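You operate a simulated robot arm through the tools that you are given. There is no shell and no other tool. Be economical: measure what you need, move in short steps, check, and stop when the job is done.

You run a simulated robot arm. Do the job below in one go: nothing can be reset, and whatever is moved stays where it is left.

JOB
Take the glue tub from the top of the assembly table and put it on the top of the side bench. Open the top drawer, fetch the loose red knob and set it in the inside of the top drawer of the drawer chest, then shut the drawer. Take the yellow meter and put it on the finishing bench top. Take the brown block on the finishing bench top and put it away on the front of the mixing bench. Put the jar marked "ebony" from the top of the long bench on the grey dish and the jar labelled "mahogany" on the top of the grey chest. Open the packing drawer. Any order will do. Set down upright: jar.

Only the result counts: the job must be done as asked and must still hold three seconds after the hand-in. Knocking over, shifting, dropping, spilling or breaking anything else fails it.

ROBOT AND FRAMES
A 7-joint arm with a vacuum gripper on a trunk, on a base that drives. Base frame: it is fixed to the floor where the robot stands at the start and does not move with it; the origin is under the middle of the robot, x ahead of it, y to its left, z up; the surface under the hand at the start is at about z = 0.86. Units: m, rad, N and s.
Its first joint turns from -2.601 to 2.601 rad. Places, roughly: brown block (12x6x3 cm) [1.7, 8.2, 0.9]; finishing bench top [2.1, 8.4, 0.9]; front of the mixing bench (152x12 cm) [6.12, 9.4, 0.88]; glue tub [0.5, 0, 1]; grey dish (13x10x2 cm) [0.8, 9.4, 0.9]; grey jar, small jar [0.5, 9.75, 1]; inside of the top drawer of the drawer chest [0.4, 9.5, 0.7]; loose red knob (4x4x5 cm) [-0.1, 9.6, 0.9]; packing drawer [-1.4, 4, 0.8]; top drawer [0.4, 9.5, 0.8]; top of the grey chest [-1.3, 6.4, 0.9]; top of the side bench [2.3, -0.8, 0.9]; yellow meter [-0.5, 9.5, 1]. Payload 1.06 kg.
Tool frame: the origin (TCP) lies in the middle of the cups' lips, and z points out of the cups. The gripper has 1 cup of 0.024 m across, covering 0.024 by 0.024 m (tool x, y); the bellows give 0.008 m. With the vacuum on, a cup seals on a smooth face that it is pressed against (1 to 4 N); it does not hold porous or soft things. The pull reaches 23 N.
Orientation is that of the tool frame in the base frame, as a unit quaternion [w, x, y, z]. With the cups facing straight down, the tool's x points along the base's -x, its y along +y and its z along -z.

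CONTROLS
- The arm moves only by the tool move_arm. Its argument "increments" is a list of rows, each a list of 7 numbers: the shift along the tool's x, y, z in m, then the turn, a rotation vector about the tool's x, y, z in rad, then the vacuum: 1 switches it on, 0 off. In form: [[dx, dy, dz, rx, ry, rz, vac], ...]. A call has 1 to 12 rows; each row is the pose to reach, as a shift and turn from the pose commanded when the call began, along the tool's axes at that moment. Rows are played at 5 a second. More than 0.05 m and 0.15 rad between two rows, or a gripper value outside its range, and nothing of the call is played. Where a pose cannot be reached the arm comes as near as it can. A force on the tool above 40 N (or 10 N above the force at the start of the call, whichever is more), or a blocked arm, ends the call early, and 0.2 s more pass. The pull builds up within a second once a cup has sealed. Time passes only in rows, and 0.2 s behind the last, so rows that repeat a pose give it time. The reply holds the time, the measured pose of the TCP, the force on the tool along the base axes and the pull of the vacuum, in the units named above and with some noise, with the torque about the TCP (base axes, N m) and any sound that the robot's microphone picked up.
- Cameras (640 x 400 px; columns grow to the right, rows downward): "scene" is now at [0.0372, 0.1624, 1.4623]; the picture's right is [-0.10, -1.00, 0.00], its down [-0.66, 0.06, -0.75] and it looks along [0.75, -0.07, -0.66] (base axes); focal length 248 px, centre (320, 200). "wrist" rides on the gripper at [0.078, 0.019, -0.096] in the tool frame; the picture's right is [-0.24, 0.97, 0.00], its down [-0.71, -0.17, -0.68] and it looks along [-0.67, -0.16, 0.73] (tool axes); focal length 243 px, centre (320, 200). There is no depth. A picture from a camera that has moved, and an enlarged one, comes with that camera's place and axes in the base frame and with its lens.
- get_image(camera): a new picture of that camera. The clock stands still meanwhile.
- raise_lower(by): slides the trunk up (or, below 0, down) by that many m; the arm and the scene camera ride with it, the base frame stays. It gives what a move gives, with no picture.
- roll_base(legs): drives the robot by 1 to 6 legs, each [ahead, turn to the left] in m and rad, along the robot's own axes; the way and the turn of a leg run together, so that a leg with both is an arc; at most 1.5 m and 3.142 rad a leg. The arm and the cameras ride along, it lands a little off, and it stops where it bumps. It gives what a move gives.
- aim_head(pan, tilt): turns the head with the scene camera to pan (to the left, within 2.705 rad either way) and tilt (down, from -0.506 to 1.204), counted from straight ahead of the robot. It gives what a move gives.
- close_up(camera, box): a new picture of the part [left, top, right, bottom] of that camera's present view, enlarged. The clock stands still meanwhile.
- finish_job(): hands the job in; it is judged then, once.

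Work in short steps. Places have to be worked out from the pictures, the camera data and where the tool is seen: move nearer, look again, correct. Check each grasp and each placing, and mend what went wrong. You have 217 turns and 210 pictures in all, those below and enlarged ones among them. Switch the vacuum off and draw the arm clear of the work before you hand the job in, unless the task says otherwise.

The tools are called after ">>>" as a command line: name --pt "numbers of a row" for each row, then --argument value for the rest, lists and objects as JSON in quotes. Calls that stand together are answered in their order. move_arm: Moves the arm, as the interface text tells. Its arguments: {"type":"object","properties":{"increments":{"type":"array","items":{"type":"array","items":{"type":"number"}}}},"required":["increments"]} The other tools are called the same way: raise_lower (by) slides the trunk up or down; roll_base (legs) drives the base; aim_head (pan, tilt) turns the head that bears the scene camera; get_image (camera) takes a picture; close_up (camera, box) takes an enlarged picture of a part of a camera's view; finish_job () hands the job in.

At the start:

```text
time: 0.0
tool_pos: [0.6387, 0.2325, 1.1326]
orientation: [0.0, 0.0, 1.0, -0.001]
ft_force: [-0.3, 1.3, -0.3]
moment: [-0.03, 0.01, -0.01]
pull: 0.0
trunk travel left (down, up): [-0.524, 0.186]
robot x, y, heading: [0.0015, 0.0002, 0.0]
head pan, tilt: [-0.096, 0.723]
```

scene: 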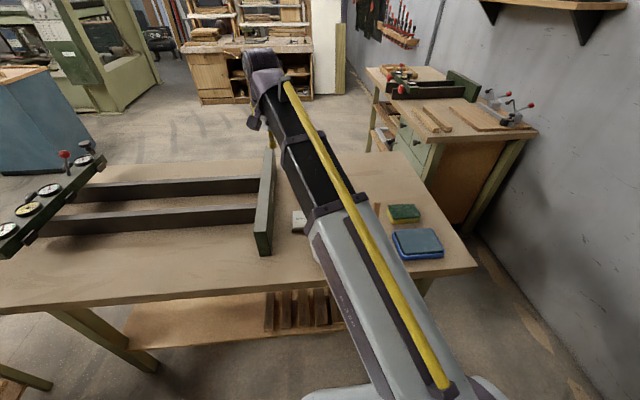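
wrist: 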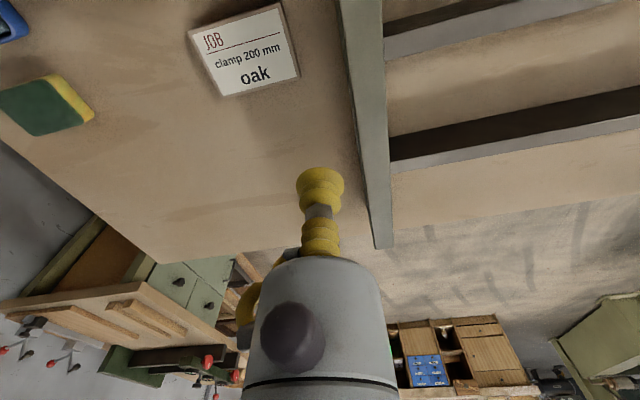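

The arm hides part of the table; I'll look closer at the blue thing and its surroundings to find the glue tub.

>>> close_up --camera "scene" --box '[280, 170, 480, 295]'

>>> close_up --camera "wrist" --box '[0, 0, 320, 200]'

```text
3.20 times, centred on (380, 232) of scene
camera zoom: at [0.0372, 0.1624, 1.4623], right [-0.1, -1.0, 0.0], down [-0.66, 0.06, -0.75], along [0.75, -0.07, -0.66], focal length 793 px, centre (128, 96)
```

zoom: 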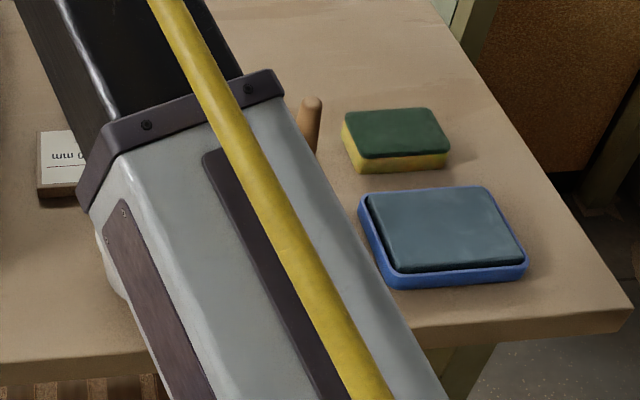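

```text
2.00 times, centred on (160, 100) of wrist
camera zoom: at [0.56, 0.2513, 1.2283], right [0.24, 0.97, 0.0], down [0.71, -0.17, 0.69], along [0.67, -0.16, -0.73], focal length 485 px, centre (640, 400)
```

zoom: 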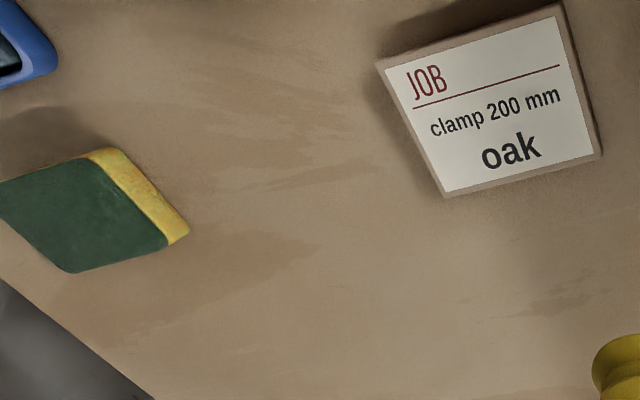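

A brush handle and a white rim show beside the arm: the tub is hidden under it. I'll swing the arm to the left and look.

>>> move_arm --pt "0 0.05 0 0 0 0 0" --pt "0 0.1 0 0 0 0 0" --pt "0 0.15 0 0 0 0 0" --pt "0 0.2 0 0 0 0 0" --pt "0 0.25 0 0 0 0 0"

>>> get_image --camera "scene"

>>> get_image --camera "wrist"

```text
time: 1.2
tool_pos: [0.6354, 0.4807, 1.1303]
orientation: [0.0, 0.0, 1.0, 0.0]
ft_force: [-0.3, -0.1, 0.3]
moment: [0.01, 0.01, 0.0]
pull: 0.0
trunk travel left (down, up): [-0.524, 0.186]
robot x, y, heading: [0.0004, 0.0042, 0.001]
head pan, tilt: [-0.096, 0.723]
```

```text
205 pictures are left
camera scene: at [0.0373, 0.1625, 1.4623], right [-0.1, -1.0, 0.0], down [-0.66, 0.06, -0.75], along [0.75, -0.07, -0.66], focal length 248 px, centre (320, 200)
```

scene: 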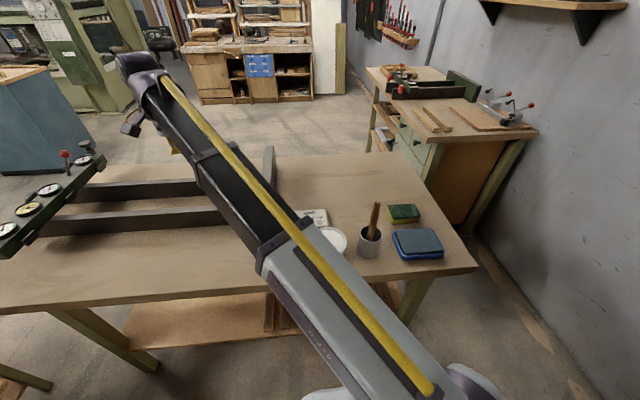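

```text
204 pictures are left
camera wrist: at [0.5579, 0.5001, 1.2255], right [0.24, 0.97, 0.0], down [0.71, -0.17, 0.69], along [0.67, -0.16, -0.73], focal length 243 px, centre (320, 200)
```

wrist: 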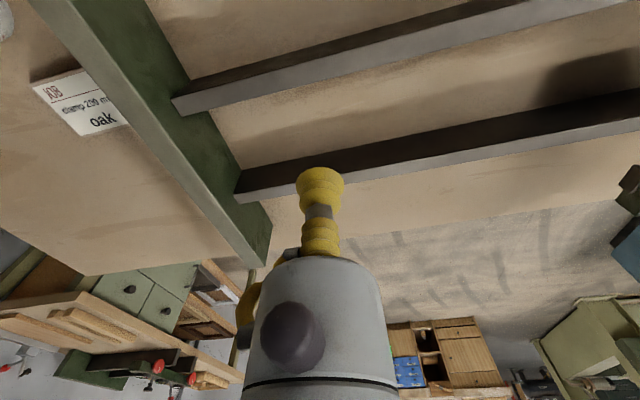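

The white tub shows at about (332,240); I'll swing further to expose it.

>>> move_arm --pt "0.03 0.04 0 0 0 0 0" --pt "0.06 0.08 0 0 0 0 0" --pt "0.09 0.12 0 0 0 0 0" --pt "0.12 0.16 0 0 0 0 0" --pt "0.15 0.2 0 0 0 0 0"

>>> close_up --camera "scene" --box '[280, 170, 480, 295]'

>>> get_image --camera "scene"

```text
time: 2.4
tool_pos: [0.4895, 0.6825, 1.1326]
orientation: [0.001, 0.0, 1.0, 0.0]
ft_force: [0.2, -0.5, 0.2]
moment: [0.02, 0.0, 0.03]
pull: 0.1
trunk travel left (down, up): [-0.524, 0.186]
robot x, y, heading: [0.0004, -0.0004, 0.001]
head pan, tilt: [-0.096, 0.723]
```

```text
3.20 times, centred on (380, 232) of scene
camera zoom: at [0.0373, 0.1625, 1.4623], right [-0.1, -1.0, 0.0], down [-0.66, 0.06, -0.75], along [0.75, -0.07, -0.66], focal length 793 px, centre (128, 96)
```

zoom: 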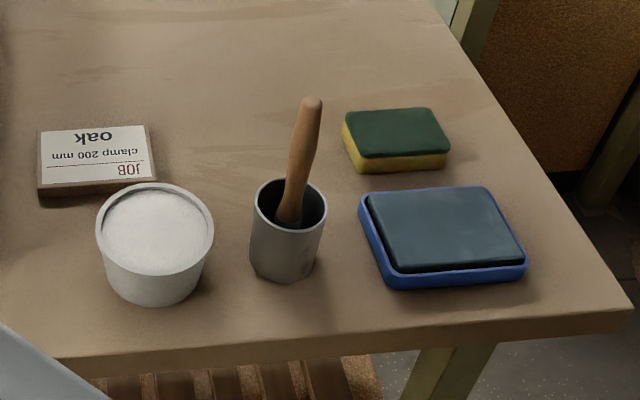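

```text
202 pictures are left
camera scene: at [0.0373, 0.1625, 1.4623], right [-0.1, -1.0, 0.0], down [-0.66, 0.06, -0.75], along [0.75, -0.07, -0.66], focal length 248 px, centre (320, 200)
```

scene: 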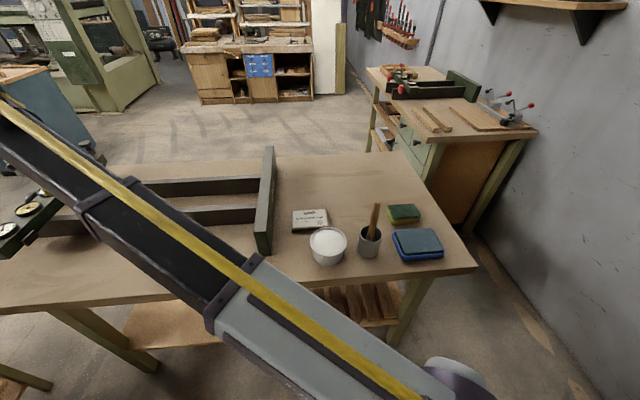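

White tub centre ≈ (0.465, 0.10), brush cup ≈ (0.48, −0.02). I'll bring the wrist camera above to see whether the white tub has a lid.

>>> move_arm --pt "0 -0.05 0 0 0 0 0" --pt "0 -0.1 0 0 0 0 0" --pt "0 -0.15 0 0 0 0 0" --pt "0 -0.2 0 0 0 0 0" --pt "0 -0.25 0 0 0 0 0" --pt "0 -0.3 0 0 0 0 0" --pt "-0.02 -0.35 0 0 0 0 0" --pt "-0.04 -0.4 0 0 0 0 0" --pt "-0.04 -0.45 0 0 0 0 0" --pt "-0.04 -0.5 0 0 0 0 0" --pt "-0.04 -0.55 0 0 0 0 0" --pt "-0.04 -0.59 0 0 0 0 0"

>>> get_image --camera "wrist"

```text
refused: row 7 steps farther than a row can; nothing moved
```

```text
201 pictures are left
camera wrist: at [0.4118, 0.7022, 1.2278], right [0.24, 0.97, 0.0], down [0.71, -0.17, 0.69], along [0.67, -0.16, -0.73], focal length 243 px, centre (320, 200)
```

wrist: 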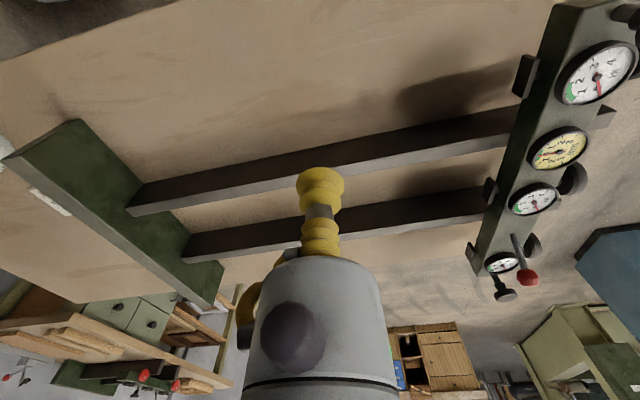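

The call was refused for one too-long step; I'll redo it with shorter steps.

>>> move_arm --pt "0 -0.05 0 0 0 0 0" --pt "0 -0.1 0 0 0 0 0" --pt "0 -0.15 0 0 0 0 0" --pt "0 -0.2 0 0 0 0 0" --pt "0 -0.25 0 0 0 0 0" --pt "0 -0.3 0 0 0 0 0" --pt "-0.02 -0.345 0 0 0 0 0" --pt "-0.04 -0.39 0 0 0 0 0" --pt "-0.04 -0.44 0 0 0 0 0" --pt "-0.04 -0.49 0 0 0 0 0" --pt "-0.04 -0.54 0 0 0 0 0" --pt "-0.04 -0.59 0 0 0 0 0"

>>> get_image --camera "wrist"

```text
time: 5.0
tool_pos: [0.5518, 0.1134, 1.088]
orientation: [0.011, 0.014, 1.0, 0.006]
ft_force: [1.1, 18.4, -2.7]
moment: [-2.21, -0.27, -1.75]
pull: 0.1
out of reach, approached as far as the arm can: row 6, 7, 8, 9, 10, 11, 12
trunk travel left (down, up): [-0.524, 0.186]
robot x, y, heading: [0.0007, 0.0, -0.0]
head pan, tilt: [-0.096, 0.723]
stopped in row 12: the force on the tool passed its limit at 101 N (the readings are from after the stop); the commanded pose is now the measured one
```

```text
200 pictures are left
camera wrist: at [0.4732, 0.1346, 1.182], right [0.26, 0.96, 0.01], down [0.69, -0.2, 0.7], along [0.68, -0.17, -0.72], focal length 243 px, centre (320, 200)
```

wrist: 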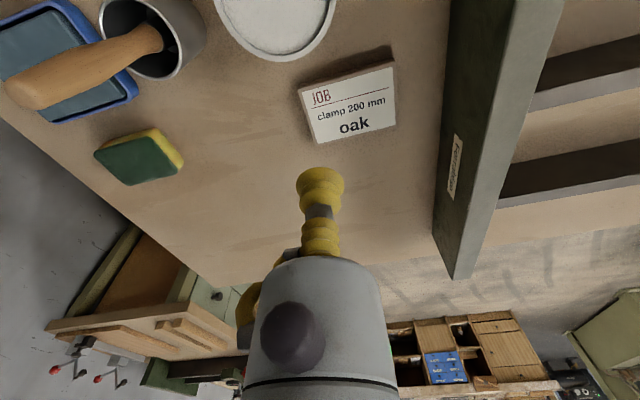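

A force stop: something was touched or the arm folded to its limit. I'll raise and inspect the table.

>>> move_arm --pt "0 0.02 -0.04 0 0 0 0" --pt "-0.03 0.03 -0.08 0 0 0 0"

>>> get_image --camera "scene"

>>> get_image --camera "wrist"

```text
refused: row 2 steps farther than a row can; nothing moved
```

```text
199 pictures are left
camera scene: at [0.0372, 0.1634, 1.4622], right [-0.1, -1.0, 0.0], down [-0.66, 0.06, -0.75], along [0.75, -0.07, -0.66], focal length 248 px, centre (320, 200)
```

scene: 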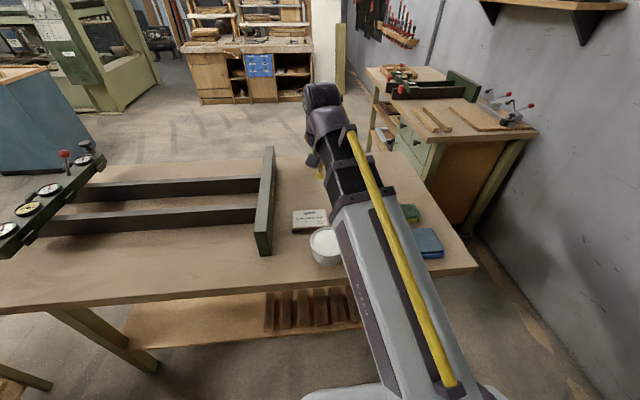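

```text
198 pictures are left
camera wrist: at [0.4732, 0.1346, 1.182], right [0.26, 0.96, 0.01], down [0.69, -0.2, 0.7], along [0.68, -0.17, -0.72], focal length 243 px, centre (320, 200)
```

wrist: 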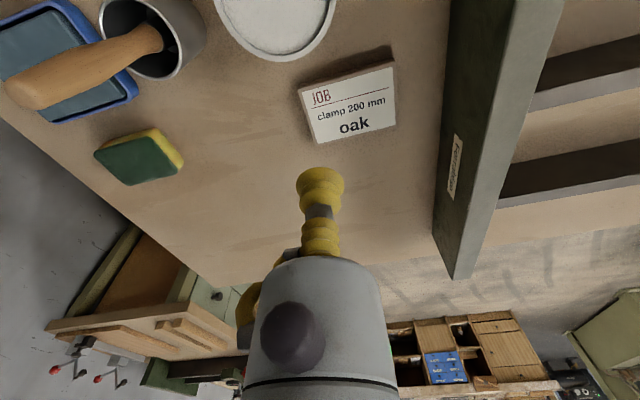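

Table items look unmoved. I'll raise in shorter steps, then back the base off to get a better reach.

>>> move_arm --pt "0 0.0 -0.03 0 0 0 0" --pt "-0.02 0.0 -0.06 0 0 0 0" --pt "-0.04 0.0 -0.09 0 0 0 0"

>>> get_image --camera "wrist"

```text
time: 5.5
tool_pos: [0.5718, 0.1144, 1.1072]
orientation: [0.018, 0.017, 1.0, 0.007]
ft_force: [1.1, 12.8, -2.3]
moment: [-1.55, -0.19, -1.3]
pull: 0.0
out of reach, approached as far as the arm can: row 1, 2
trunk travel left (down, up): [-0.524, 0.186]
robot x, y, heading: [-0.0005, 0.0016, -0.001]
head pan, tilt: [-0.096, 0.723]
stopped in row 2: the force on the tool passed its limit at 44 N (the readings are from after the stop); the commanded pose is now the measured one
```

```text
197 pictures are left
camera wrist: at [0.4933, 0.1357, 1.1997], right [0.27, 0.96, 0.02], down [0.68, -0.2, 0.71], along [0.69, -0.17, -0.71], focal length 243 px, centre (320, 200)
```

wrist: 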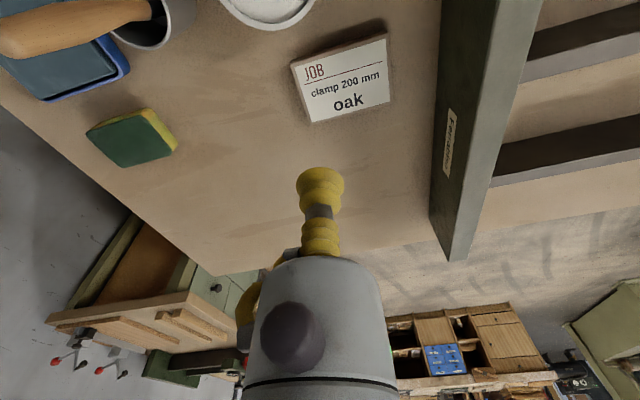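

Still loaded sideways—likely the wrist folded against the arm itself. I'll move straight outward.

>>> move_arm --pt "-0.03 0.02 0 0 0 0 0" --pt "-0.06 0.04 0 0 0 0 0" --pt "-0.09 0.06 0 0 0 0 0"

```text
time: 6.3
tool_pos: [0.662, 0.1714, 1.1069]
orientation: [0.017, 0.015, 1.0, 0.007]
ft_force: [-0.3, -0.2, -0.3]
moment: [0.01, -0.03, 0.01]
pull: 0.1
trunk travel left (down, up): [-0.524, 0.186]
robot x, y, heading: [0.002, 0.0009, -0.001]
head pan, tilt: [-0.096, 0.723]
```

Free now. I'll straighten the tool and look behind the robot before backing up.

>>> move_arm --pt "0 0 -0.03 0.014 0.034 -0.03 0" --pt "0 0 -0.05 0.014 0.034 -0.03 0"

>>> aim_head --pan 2.7 --tilt 0.4

>>> get_image --camera "scene"

>>> aim_head --pan 1.57 --tilt 0.3

>>> get_image --camera "scene"

>>> aim_head --pan -0.8 --tilt 0.4

>>> get_image --camera "scene"

>>> aim_head --pan -2.7 --tilt 0.4

>>> get_image --camera "scene"

```text
time: 6.9
tool_pos: [0.6694, 0.1736, 1.1478]
orientation: [0.006, 0.0, 1.0, 0.001]
ft_force: [-0.5, -0.7, 0.2]
moment: [0.02, -0.01, -0.02]
pull: 0.1
out of reach, approached as far as the arm can: row 2
trunk travel left (down, up): [-0.524, 0.186]
robot x, y, heading: [0.0012, -0.0015, -0.005]
head pan, tilt: [-0.096, 0.723]
```

```text
time: 9.4
tool_pos: [0.6692, 0.1738, 1.1473]
orientation: [0.007, 0.001, 1.0, 0.002]
ft_force: [0.8, -0.7, 0.6]
moment: [0.02, 0.0, -0.01]
pull: 0.0
trunk travel left (down, up): [-0.524, 0.186]
robot x, y, heading: [0.0006, -0.0021, -0.003]
head pan, tilt: [2.7, 0.4]
```

```text
196 pictures are left
camera scene: at [-0.1303, 0.21, 1.4911], right [0.43, 0.9, 0.0], down [0.35, -0.17, -0.92], along [-0.83, 0.39, -0.39], focal length 248 px, centre (320, 200)
```

scene: 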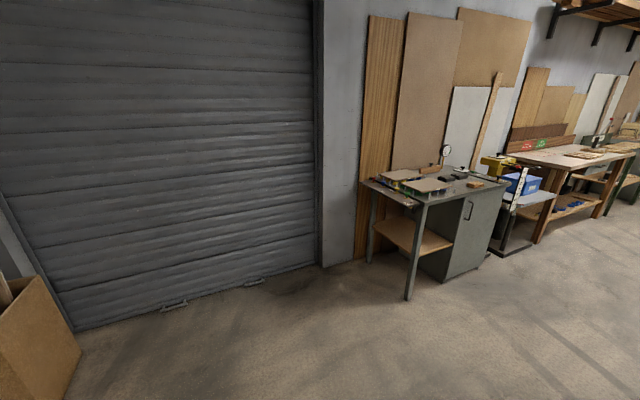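

```text
time: 10.8
tool_pos: [0.669, 0.1734, 1.1467]
orientation: [0.007, 0.0, 1.0, 0.002]
ft_force: [-0.6, 0.8, 1.4]
moment: [0.0, -0.04, 0.01]
pull: 0.0
trunk travel left (down, up): [-0.524, 0.186]
robot x, y, heading: [0.0035, 0.0024, 0.002]
head pan, tilt: [1.571, 0.3]
```

```text
195 pictures are left
camera scene: at [-0.0466, 0.2638, 1.5003], right [1.0, 0.0, 0.0], down [0.0, -0.3, -0.96], along [0.0, 0.96, -0.3], focal length 248 px, centre (320, 200)
```

scene: 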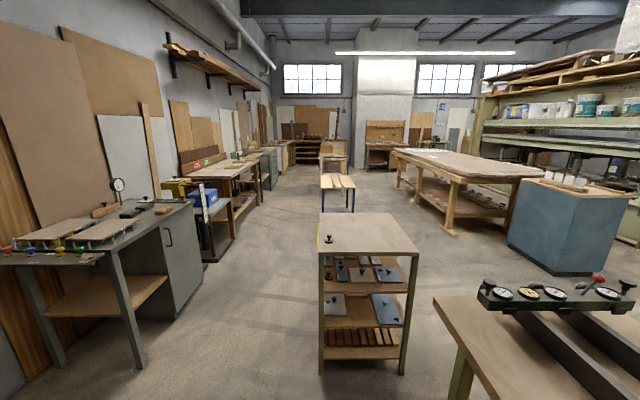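

```text
time: 12.9
tool_pos: [0.669, 0.1744, 1.1471]
orientation: [0.007, 0.001, 1.0, 0.001]
ft_force: [0.5, 0.8, 0.3]
moment: [-0.02, -0.02, -0.01]
pull: 0.1
trunk travel left (down, up): [-0.524, 0.186]
robot x, y, heading: [0.0005, -0.0005, -0.0]
head pan, tilt: [-0.799, 0.4]
```

```text
194 pictures are left
camera scene: at [0.0181, 0.104, 1.4911], right [-0.72, -0.7, 0.0], down [-0.27, 0.28, -0.92], along [0.64, -0.66, -0.39], focal length 248 px, centre (320, 200)
```

scene: 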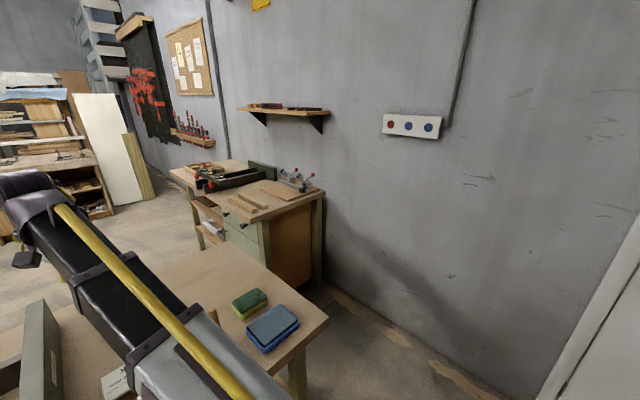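

```text
time: 14.8
tool_pos: [0.6693, 0.1749, 1.1465]
orientation: [0.007, 0.0, 1.0, 0.001]
ft_force: [0.0, -0.3, -0.2]
moment: [-0.02, 0.0, 0.0]
pull: 0.1
trunk travel left (down, up): [-0.524, 0.186]
robot x, y, heading: [-0.0018, -0.004, 0.002]
head pan, tilt: [-2.7, 0.4]
```

```text
193 pictures are left
camera scene: at [-0.1302, 0.1307, 1.4911], right [-0.43, 0.9, 0.0], down [0.35, 0.17, -0.92], along [-0.83, -0.39, -0.39], focal length 248 px, centre (320, 200)
```

scene: 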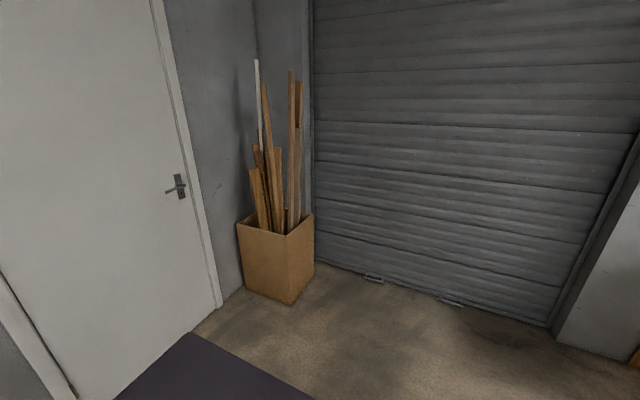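

Clear behind. I'll back 0.25 m so the tub sits well in reach, and turn the head forward.

>>> roll_base --legs '[[-0.25, 0]]'

>>> aim_head --pan 0.0 --tilt 0.8

>>> get_image --camera "scene"

>>> get_image --camera "wrist"

```text
time: 16.6
tool_pos: [0.4213, 0.176, 1.148]
orientation: [0.006, -0.002, 1.0, 0.001]
ft_force: [0.8, 0.0, 0.2]
moment: [0.03, 0.02, 0.0]
pull: 0.1
trunk travel left (down, up): [-0.524, 0.186]
robot x, y, heading: [-0.2466, -0.0032, 0.001]
head pan, tilt: [-2.7, 0.4]
```

```text
time: 19.0
tool_pos: [0.4205, 0.1768, 1.1459]
orientation: [0.007, -0.002, 1.0, 0.001]
ft_force: [0.3, -0.7, 0.3]
moment: [0.01, 0.0, 0.0]
pull: 0.0
trunk travel left (down, up): [-0.524, 0.186]
robot x, y, heading: [-0.2469, 0.0002, 0.009]
head pan, tilt: [0.0, 0.799]
```

```text
192 pictures are left
camera scene: at [-0.2142, 0.1699, 1.456], right [0.0, -1.0, 0.0], down [-0.72, 0.0, -0.7], along [0.7, 0.0, -0.72], focal length 248 px, centre (320, 200)
```

scene: 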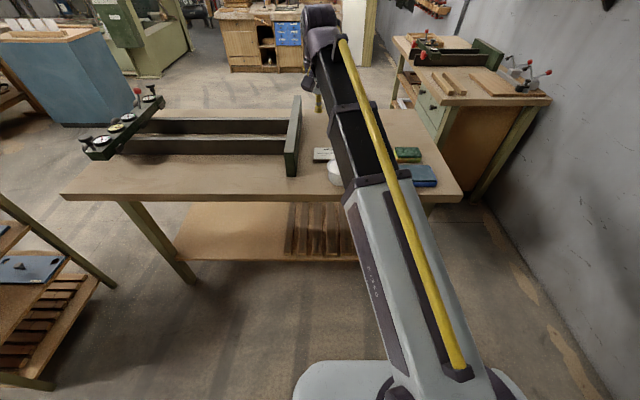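

```text
191 pictures are left
camera wrist: at [0.342, 0.1955, 1.2414], right [0.23, 0.97, 0.01], down [0.7, -0.17, 0.69], along [0.68, -0.16, -0.72], focal length 243 px, centre (320, 200)
```

wrist: 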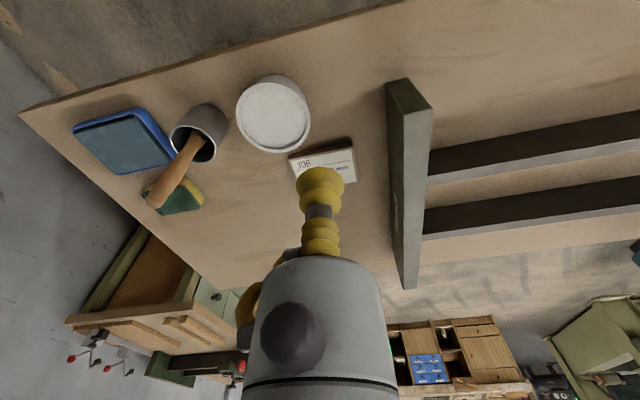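

>>> close_up --camera "wrist" --box '[210, 60, 338, 140]'

```text
5.00 times, centred on (274, 100) of wrist
camera zoom: at [0.342, 0.1955, 1.2414], right [0.23, 0.97, 0.01], down [0.7, -0.17, 0.69], along [0.68, -0.16, -0.72], focal length 1213 px, centre (550, 700)
```

zoom: 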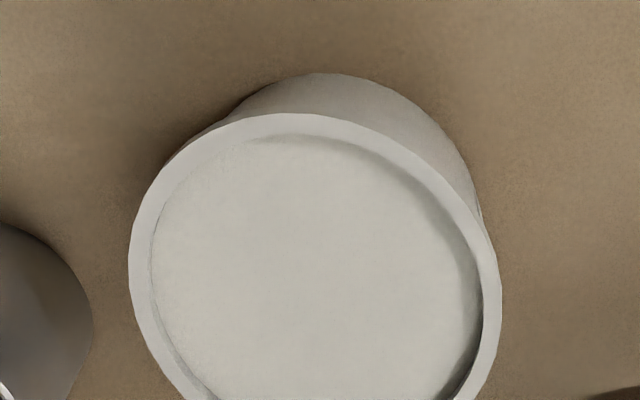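

Tub centre works out at ≈(0.472, 0.098), with a slightly recessed top. I'll go above it at z≈1.0 and look again.

>>> move_arm --pt "-0.025 -0.04 0 0 0.014 0 0" --pt "-0.051 -0.079 0.0 0 0.014 0 0" --pt "-0.051 -0.079 0.05 0 0.014 0 0" --pt "-0.051 -0.079 0.1 0 0.014 0 0" --pt "-0.051 -0.079 0.14 0 0.014 0 0"

>>> get_image --camera "wrist"

>>> close_up --camera "scene" --box '[260, 100, 420, 200]'

```text
time: 19.4
tool_pos: [0.4403, 0.1506, 1.1473]
orientation: [0.004, 0.009, 1.0, 0.003]
ft_force: [-0.2, 14.2, -4.0]
moment: [-1.74, -0.27, -1.26]
pull: 0.1
trunk travel left (down, up): [-0.524, 0.186]
robot x, y, heading: [-0.248, -0.0001, 0.006]
head pan, tilt: [0.0, 0.799]
stopped in row 1: the force on the tool passed its limit at 72 N (the readings are from after the stop); the commanded pose is now the measured one
```

```text
189 pictures are left
camera wrist: at [0.3615, 0.1713, 1.2422], right [0.25, 0.97, 0.01], down [0.7, -0.19, 0.69], along [0.67, -0.17, -0.72], focal length 243 px, centre (320, 200)
```

wrist: 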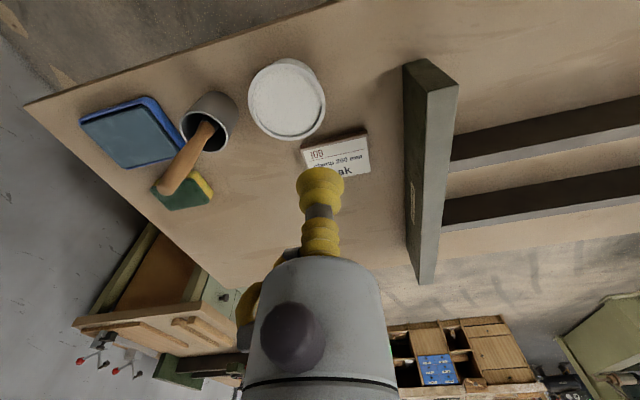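

```text
4.00 times, centred on (340, 150) of scene
camera zoom: at [-0.2148, 0.171, 1.4559], right [0.0, -1.0, 0.0], down [-0.72, 0.0, -0.7], along [0.7, 0.0, -0.72], focal length 992 px, centre (240, 400)
```

zoom: 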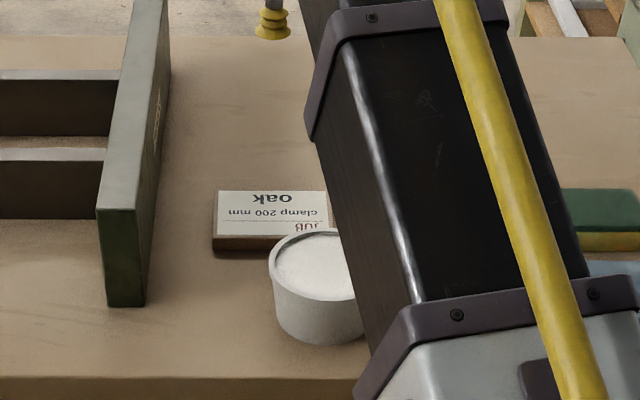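

The contact point works out near the wrist camera against the forearm: self-collision, not an object. I'll back off, raise the trunk and yaw the tool so the camera swings clear.

>>> move_arm --pt "0 0.03 0 0 0 0 0" --pt "0 0.06 0 0 0 0 0"

>>> raise_lower --by 0.18

>>> move_arm --pt "0 0 0.03 0 0 0.12 0" --pt "0 0 0.06 0 0 0.24 0" --pt "0 0 0.09 0 0 0.36 0" --pt "0 0 0.12 0 0 0.48 0" --pt "0 0 0.15 0 0 0.6 0" --pt "0 0 0.18 0 0 0.72 0"

>>> get_image --camera "scene"

>>> get_image --camera "wrist"

```text
time: 20.0
tool_pos: [0.4414, 0.2106, 1.1476]
orientation: [0.003, 0.007, 1.0, 0.004]
ft_force: [-0.4, -0.2, -0.8]
moment: [-0.01, 0.03, 0.0]
pull: 0.0
trunk travel left (down, up): [-0.524, 0.186]
robot x, y, heading: [-0.2473, -0.0042, 0.008]
head pan, tilt: [0.0, 0.799]
```

```text
time: 22.0
tool_pos: [0.4419, 0.2107, 1.328]
orientation: [0.002, 0.007, 1.0, 0.004]
ft_force: [0.6, -0.9, -0.6]
moment: [-0.02, -0.02, 0.02]
pull: 0.1
trunk travel left (down, up): [-0.704, 0.006]
robot x, y, heading: [-0.2497, -0.0002, 0.006]
head pan, tilt: [0.0, 0.799]
```

```text
time: 23.4
tool_pos: [0.443, 0.2115, 1.1497]
orientation: [0.001, 0.36, 0.933, 0.004]
ft_force: [0.4, -0.3, 0.3]
moment: [0.02, 0.0, -0.01]
pull: 0.0
trunk travel left (down, up): [-0.704, 0.006]
robot x, y, heading: [-0.2484, 0.0016, 0.005]
head pan, tilt: [0.0, 0.799]
```

```text
187 pictures are left
camera scene: at [-0.2142, 0.17, 1.636], right [0.0, -1.0, 0.0], down [-0.72, 0.0, -0.7], along [0.7, 0.0, -0.72], focal length 248 px, centre (320, 200)
```

scene: 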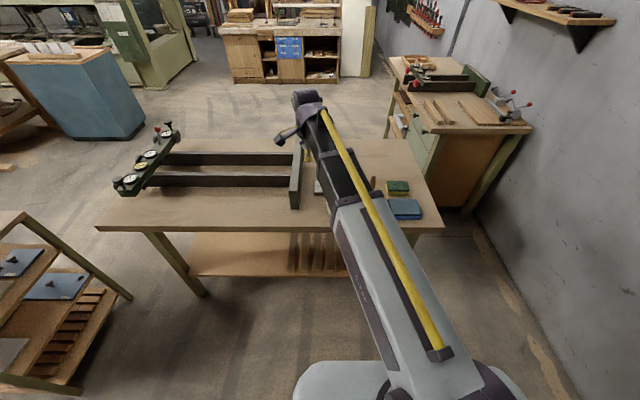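

```text
186 pictures are left
camera wrist: at [0.3977, 0.2788, 1.245], right [0.83, 0.56, 0.01], down [0.41, -0.61, 0.68], along [0.39, -0.56, -0.73], focal length 243 px, centre (320, 200)
```

wrist: 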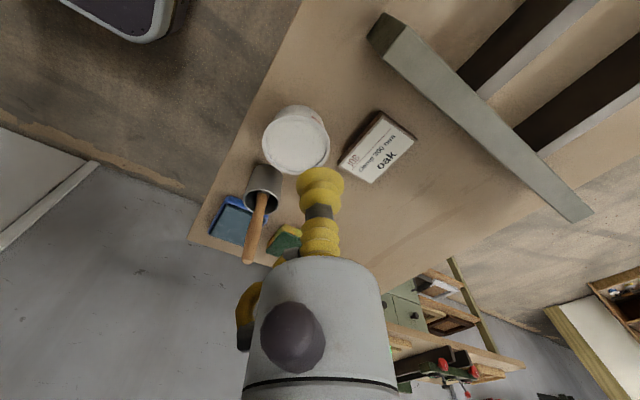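

Much clearer. Tub centre ≈ (0.473, 0.105). Moving above it and down to z≈1.0.

>>> move_arm --pt "-0.031 -0.019 0 0 0 0 0" --pt "-0.062 -0.038 0 0 0 0 0" --pt "-0.093 -0.058 0 0 0 0 0" --pt "-0.093 -0.058 0.05 0 0 0 0" --pt "-0.093 -0.058 0.1 0 0 0 0" --pt "-0.093 -0.058 0.14 0 0 0 0"

>>> get_image --camera "wrist"

```text
time: 24.8
tool_pos: [0.4743, 0.1073, 1.0068]
orientation: [0.001, 0.359, 0.933, 0.005]
ft_force: [0.0, 0.8, 0.9]
moment: [0.0, 0.0, -0.01]
pull: 0.1
trunk travel left (down, up): [-0.704, 0.006]
robot x, y, heading: [-0.2517, -0.0051, 0.009]
head pan, tilt: [0.0, 0.799]
```

```text
185 pictures are left
camera wrist: at [0.4288, 0.1738, 1.1025], right [0.83, 0.56, 0.01], down [0.41, -0.61, 0.68], along [0.39, -0.56, -0.73], focal length 243 px, centre (320, 200)
```

wrist: 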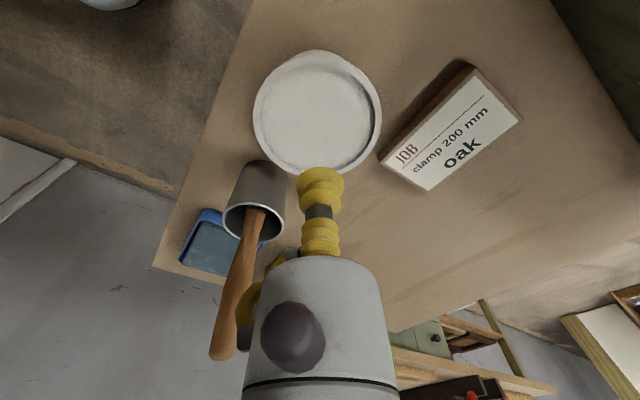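

Aligned over the tub. Descending gently with vacuum on to feel the top.

>>> move_arm --pt "0 0 0.04 0 0 0 1" --pt "0 0 0.06 0 0 0 1" --pt "0 0 0.07 0 0 0 1"

>>> get_image --camera "wrist"

```text
time: 25.6
tool_pos: [0.475, 0.108, 0.9353]
orientation: [0.001, 0.359, 0.933, 0.004]
ft_force: [-0.8, 0.6, -1.2]
moment: [0.0, 0.0, 0.02]
pull: 0.0
trunk travel left (down, up): [-0.704, 0.006]
robot x, y, heading: [-0.2461, -0.0029, 0.007]
head pan, tilt: [0.0, 0.799]
```

```text
184 pictures are left
camera wrist: at [0.4295, 0.1749, 1.0305], right [0.83, 0.56, 0.01], down [0.41, -0.61, 0.68], along [0.39, -0.56, -0.73], focal length 243 px, centre (320, 200)
```

wrist: 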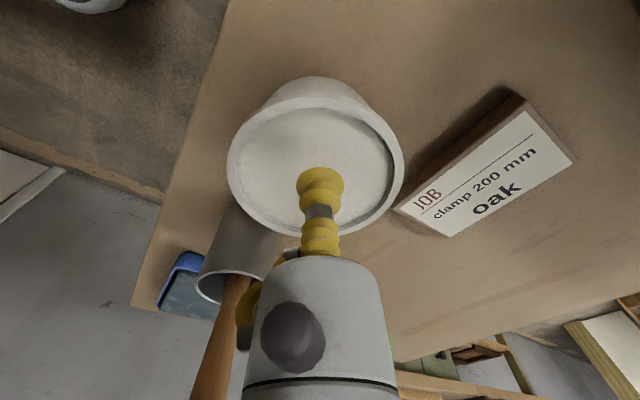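

Cup is centred just above the surface; stepping down in 4 mm steps.

>>> move_arm --pt "0 0 0.004 0 0 0 1" --pt "0 0 0.008 0 0 0 1" --pt "0 0 0.012 0 0 0 1"

```text
time: 26.4
tool_pos: [0.4748, 0.1095, 0.9253]
orientation: [0.001, 0.359, 0.933, 0.004]
ft_force: [0.4, 0.7, 0.4]
moment: [0.0, 0.02, -0.02]
pull: 0.0
trunk travel left (down, up): [-0.704, 0.006]
robot x, y, heading: [-0.2458, 0.0001, 0.007]
head pan, tilt: [0.0, 0.799]
```

No contact yet; a few more small steps.

>>> move_arm --pt "0 0 0.003 0 0 0 1" --pt "0 0 0.006 0 0 0 1" --pt "0 0 0.009 0 0 0 1" --pt "0 0 0.009 0 0 0 1"

>>> get_image --camera "wrist"

```text
time: 27.4
tool_pos: [0.4753, 0.1089, 0.9159]
orientation: [0.001, 0.36, 0.933, 0.004]
ft_force: [-0.4, 0.1, -0.3]
moment: [0.05, 0.02, 0.0]
pull: 23.1
trunk travel left (down, up): [-0.704, 0.006]
robot x, y, heading: [-0.2446, 0.0018, 0.003]
head pan, tilt: [0.0, 0.799]
```

```text
183 pictures are left
camera wrist: at [0.4306, 0.1754, 1.0113], right [0.83, 0.56, 0.01], down [0.41, -0.61, 0.68], along [0.39, -0.56, -0.73], focal length 243 px, centre (320, 200)
```

wrist: 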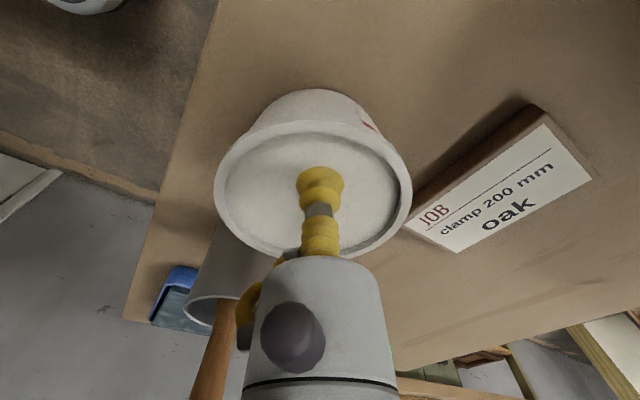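

Sealed at full pull (it's a lid). Lifting straight up slowly.

>>> move_arm --pt "0 0 -0.01 0 0 0 1" --pt "0 0 -0.03 0 0 0 1" --pt "0 0 -0.06 0 0 0 1" --pt "0 0 -0.1 0 0 0 1"

>>> get_image --camera "scene"

```text
time: 28.4
tool_pos: [0.475, 0.1067, 1.0181]
orientation: [0.001, 0.359, 0.934, 0.004]
ft_force: [-0.6, -0.5, -3.8]
moment: [0.09, 0.02, -0.01]
pull: 23.1
trunk travel left (down, up): [-0.704, 0.006]
robot x, y, heading: [-0.2502, -0.0008, 0.009]
head pan, tilt: [0.0, 0.799]
```

```text
182 pictures are left
camera scene: at [-0.214, 0.17, 1.636], right [0.0, -1.0, 0.0], down [-0.72, 0.0, -0.7], along [0.7, 0.0, -0.72], focal length 248 px, centre (320, 200)
```

scene: 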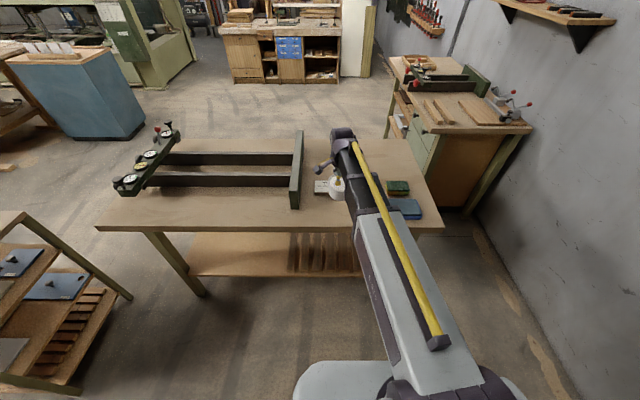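

Holding ~0.4 kg. I'll raise the tub to z≈1.2 for travel, then back up and turn left towards the aisle.

>>> move_arm --pt "0 0 -0.04 0 0 0 1" --pt "0 0 -0.08 0 0 0 1" --pt "0 0 -0.12 0 0 0 1" --pt "0 0 -0.16 0 0 0 1" --pt "0 0 -0.19 0 0 0 1"

>>> roll_base --legs '[[-0.35, 0], [0, 1.571]]'

>>> aim_head --pan -0.5 --tilt 0.5

>>> get_image --camera "scene"

```text
time: 29.6
tool_pos: [0.4729, 0.1019, 1.208]
orientation: [0.002, 0.359, 0.933, 0.003]
ft_force: [-0.3, -0.5, -4.9]
moment: [0.08, 0.02, -0.03]
pull: 22.9
trunk travel left (down, up): [-0.704, 0.006]
robot x, y, heading: [-0.2437, -0.0011, 0.006]
head pan, tilt: [0.0, 0.799]
```

```text
time: 35.9
tool_pos: [-0.759, 0.7074, 1.2083]
orientation: [-0.002, -0.444, 0.896, 0.003]
ft_force: [0.9, -0.2, -3.5]
moment: [-0.03, 0.03, 0.0]
pull: 22.7
trunk travel left (down, up): [-0.704, 0.006]
robot x, y, heading: [-0.5965, -0.0014, 1.663]
head pan, tilt: [0.0, 0.799]
```

```text
time: 36.8
tool_pos: [-0.7586, 0.7071, 1.207]
orientation: [-0.002, -0.444, 0.896, 0.004]
ft_force: [0.0, 0.4, -4.9]
moment: [-0.01, 0.08, 0.0]
pull: 23.1
trunk travel left (down, up): [-0.704, 0.006]
robot x, y, heading: [-0.5985, -0.0038, 1.666]
head pan, tilt: [-0.499, 0.499]
```

```text
181 pictures are left
camera scene: at [-0.7279, 0.0218, 1.6619], right [0.92, -0.4, 0.0], down [-0.19, -0.44, -0.88], along [0.35, 0.8, -0.48], focal length 248 px, centre (320, 200)
```

scene: 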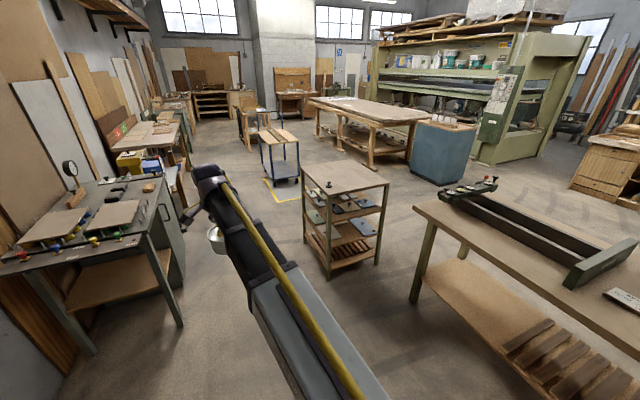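

The aisle left of the trolley is clear (x≈−0.6). I'll straighten and drive to y≈2.6.

>>> roll_base --legs '[[0, -0.095], [1.3, 0], [1.3, 0]]'

```text
time: 50.1
tool_pos: [-0.5581, 3.3514, 1.2068]
orientation: [-0.002, -0.377, 0.926, 0.004]
ft_force: [-0.4, 0.6, -4.6]
moment: [-0.06, 0.08, -0.01]
pull: 23.2
trunk travel left (down, up): [-0.704, 0.006]
robot x, y, heading: [-0.5046, 2.6273, 1.512]
head pan, tilt: [-0.499, 0.499]
```

Now turn right to face +x and check the way.

>>> roll_base --legs '[[0, -1.5]]'

>>> aim_head --pan 0.3 --tilt 0.5

>>> get_image --camera "scene"

>>> aim_head --pan -0.6 --tilt 0.5

>>> get_image --camera "scene"

```text
time: 54.1
tool_pos: [0.216, 2.7432, 1.2075]
orientation: [0.002, 0.349, 0.937, 0.004]
ft_force: [-0.3, -0.6, -3.1]
moment: [0.07, 0.06, 0.03]
pull: 23.4
trunk travel left (down, up): [-0.704, 0.006]
robot x, y, heading: [-0.4988, 2.6273, 0.033]
head pan, tilt: [-0.499, 0.499]
```

```text
time: 55.3
tool_pos: [0.2166, 2.744, 1.2071]
orientation: [0.001, 0.349, 0.937, 0.004]
ft_force: [-0.5, 0.6, -3.8]
moment: [0.05, 0.04, -0.01]
pull: 22.7
trunk travel left (down, up): [-0.704, 0.006]
robot x, y, heading: [-0.502, 2.6264, 0.024]
head pan, tilt: [0.3, 0.499]
```

```text
180 pictures are left
camera scene: at [-0.466, 2.8243, 1.6619], right [0.32, -0.95, 0.0], down [-0.45, -0.15, -0.88], along [0.83, 0.28, -0.48], focal length 248 px, centre (320, 200)
```

scene: 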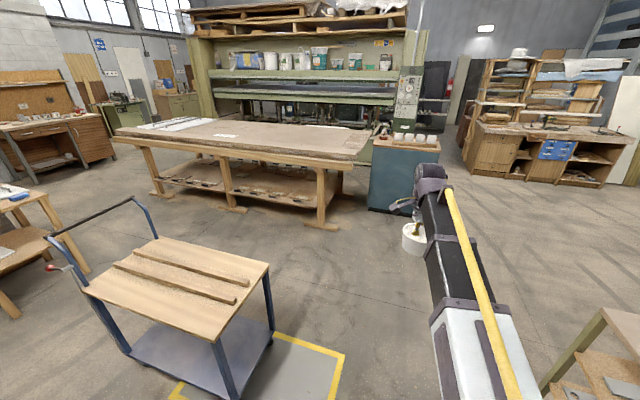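

```text
time: 56.5
tool_pos: [0.216, 2.7448, 1.2066]
orientation: [0.001, 0.349, 0.937, 0.004]
ft_force: [0.0, 0.2, -5.3]
moment: [0.04, 0.04, -0.03]
pull: 22.7
trunk travel left (down, up): [-0.704, 0.006]
robot x, y, heading: [-0.5029, 2.6262, 0.024]
head pan, tilt: [-0.6, 0.499]
```

```text
179 pictures are left
camera scene: at [-0.4758, 2.7458, 1.6619], right [-0.54, -0.84, 0.0], down [-0.4, 0.26, -0.88], along [0.74, -0.48, -0.48], focal length 248 px, centre (320, 200)
```

scene: 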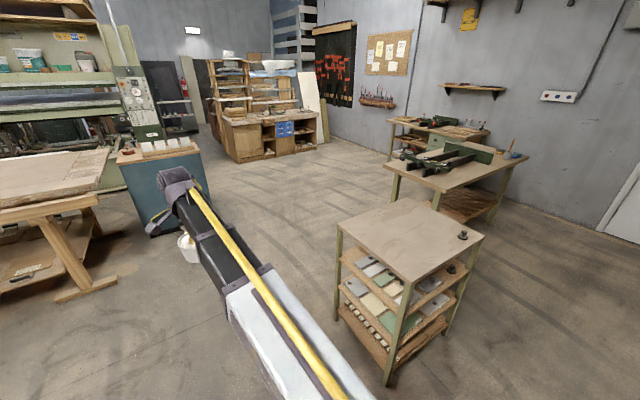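

The way ahead is open. Driving around the trolley towards the space left of the side bench.

>>> roll_base --legs '[[1.45, 0], [0, -1.0], [1.3, 0]]'

>>> aim_head --pan -0.5 --tilt 0.4

>>> get_image --camera "scene"

```text
time: 72.5
tool_pos: [2.0923, 0.9542, 1.2062]
orientation: [0.003, 0.775, 0.632, 0.003]
ft_force: [0.3, -0.3, -4.7]
moment: [0.06, 0.01, 0.0]
pull: 23.0
trunk travel left (down, up): [-0.704, 0.006]
robot x, y, heading: [1.6396, 1.5255, -1.035]
head pan, tilt: [-0.6, 0.499]
```

```text
time: 73.1
tool_pos: [2.093, 0.9529, 1.208]
orientation: [0.003, 0.775, 0.632, 0.003]
ft_force: [0.0, -0.1, -3.6]
moment: [0.08, -0.05, -0.04]
pull: 22.8
trunk travel left (down, up): [-0.704, 0.006]
robot x, y, heading: [1.6381, 1.523, -1.032]
head pan, tilt: [-0.499, 0.4]
```

```text
178 pictures are left
camera scene: at [1.7639, 1.5559, 1.6711], right [-1.0, -0.04, 0.0], down [-0.02, 0.39, -0.92], along [0.04, -0.92, -0.39], focal length 248 px, centre (320, 200)
```

scene: 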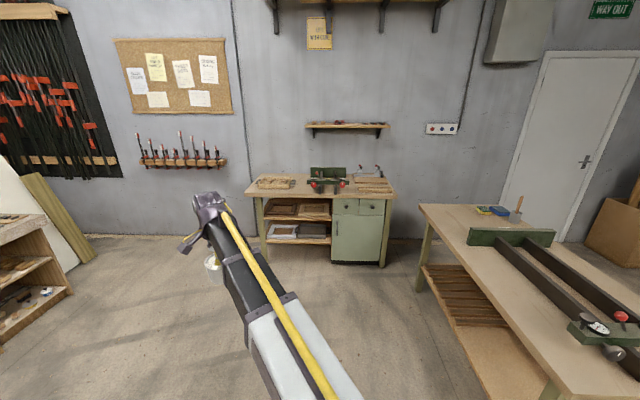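

Side bench spans x≈1.2–2.5, y≈−0.4…−1.0. I'll come nearer and look down on it.

>>> roll_base --legs '[[0, -0.2], [1.15, 0], [0, -0.34]]'

>>> aim_head --pan -0.1 --tilt 0.7

>>> get_image --camera "scene"

>>> get_image --camera "wrist"

```text
time: 80.7
tool_pos: [2.0925, -0.2629, 1.2062]
orientation: [0.004, 0.918, 0.396, 0.002]
ft_force: [-0.4, 0.1, -4.8]
moment: [0.02, -0.07, -0.01]
pull: 23.0
trunk travel left (down, up): [-0.704, 0.006]
robot x, y, heading: [2.0015, 0.4599, -1.588]
head pan, tilt: [-0.499, 0.4]
```

```text
time: 81.5
tool_pos: [2.0927, -0.2633, 1.2074]
orientation: [0.004, 0.918, 0.396, 0.002]
ft_force: [-0.2, 0.4, -5.0]
moment: [0.06, -0.07, 0.02]
pull: 22.6
trunk travel left (down, up): [-0.704, 0.006]
robot x, y, heading: [2.0039, 0.4597, -1.589]
head pan, tilt: [-0.099, 0.7]
```

```text
177 pictures are left
camera scene: at [2.1654, 0.4168, 1.6443], right [-0.99, 0.12, 0.0], down [0.08, 0.64, -0.77], along [-0.09, -0.76, -0.64], focal length 248 px, centre (320, 200)
```

scene: 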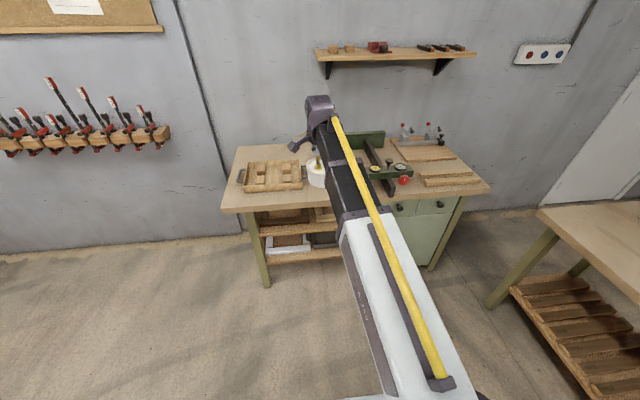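

```text
176 pictures are left
camera wrist: at [2.1601, -0.2181, 1.3025], right [0.55, -0.84, 0.01], down [-0.62, -0.39, 0.68], along [-0.57, -0.38, -0.73], focal length 243 px, centre (320, 200)
```

wrist: 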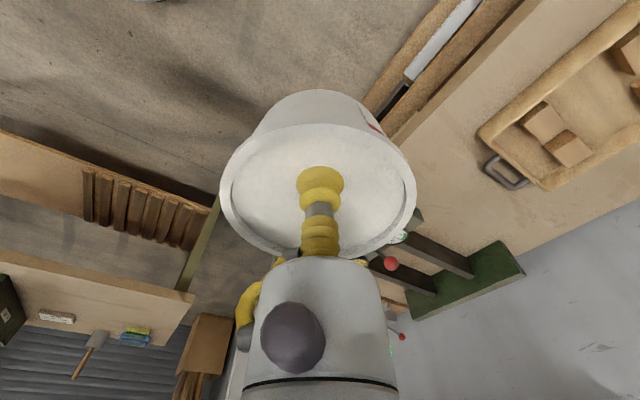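

Gap between tray (x≥2.12) and vise (x≤1.87) around (2.0, −0.6) is free. Driving 0.32 closer and looking down.

>>> roll_base --legs '[[0.3, 0]]'

>>> aim_head --pan 0.2 --tilt 0.85

>>> get_image --camera "scene"

>>> get_image --camera "wrist"

```text
time: 83.6
tool_pos: [2.079, -0.5683, 1.2074]
orientation: [0.005, 0.92, 0.391, 0.002]
ft_force: [-0.2, 0.4, -4.3]
moment: [0.05, -0.05, 0.0]
pull: 22.5
trunk travel left (down, up): [-0.704, 0.006]
robot x, y, heading: [1.9983, 0.1561, -1.594]
head pan, tilt: [-0.099, 0.7]
```

```text
time: 84.4
tool_pos: [2.0792, -0.5675, 1.207]
orientation: [0.004, 0.92, 0.392, 0.001]
ft_force: [0.0, -0.6, -4.1]
moment: [0.01, -0.06, 0.0]
pull: 23.0
trunk travel left (down, up): [-0.704, 0.006]
robot x, y, heading: [1.9951, 0.155, -1.596]
head pan, tilt: [0.201, 0.85]
```

```text
175 pictures are left
camera scene: at [2.1826, 0.1194, 1.632], right [-0.98, -0.17, 0.0], down [-0.13, 0.74, -0.66], along [0.11, -0.65, -0.75], focal length 248 px, centre (320, 200)
```

scene: 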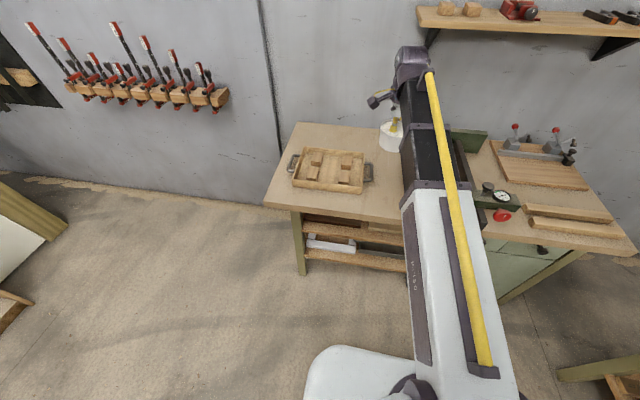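

```text
174 pictures are left
camera wrist: at [2.1471, -0.5227, 1.3025], right [0.54, -0.84, 0.01], down [-0.62, -0.39, 0.68], along [-0.57, -0.37, -0.73], focal length 243 px, centre (320, 200)
```

wrist: 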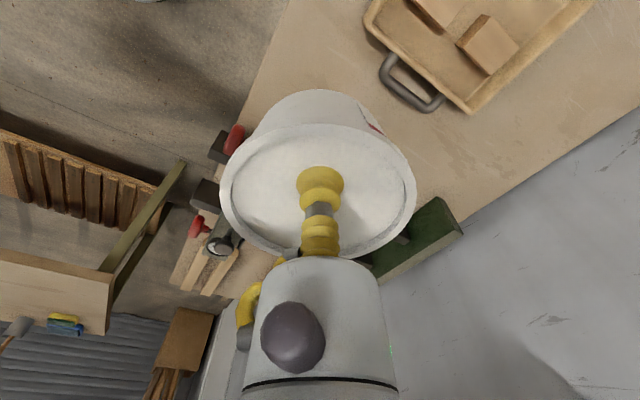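

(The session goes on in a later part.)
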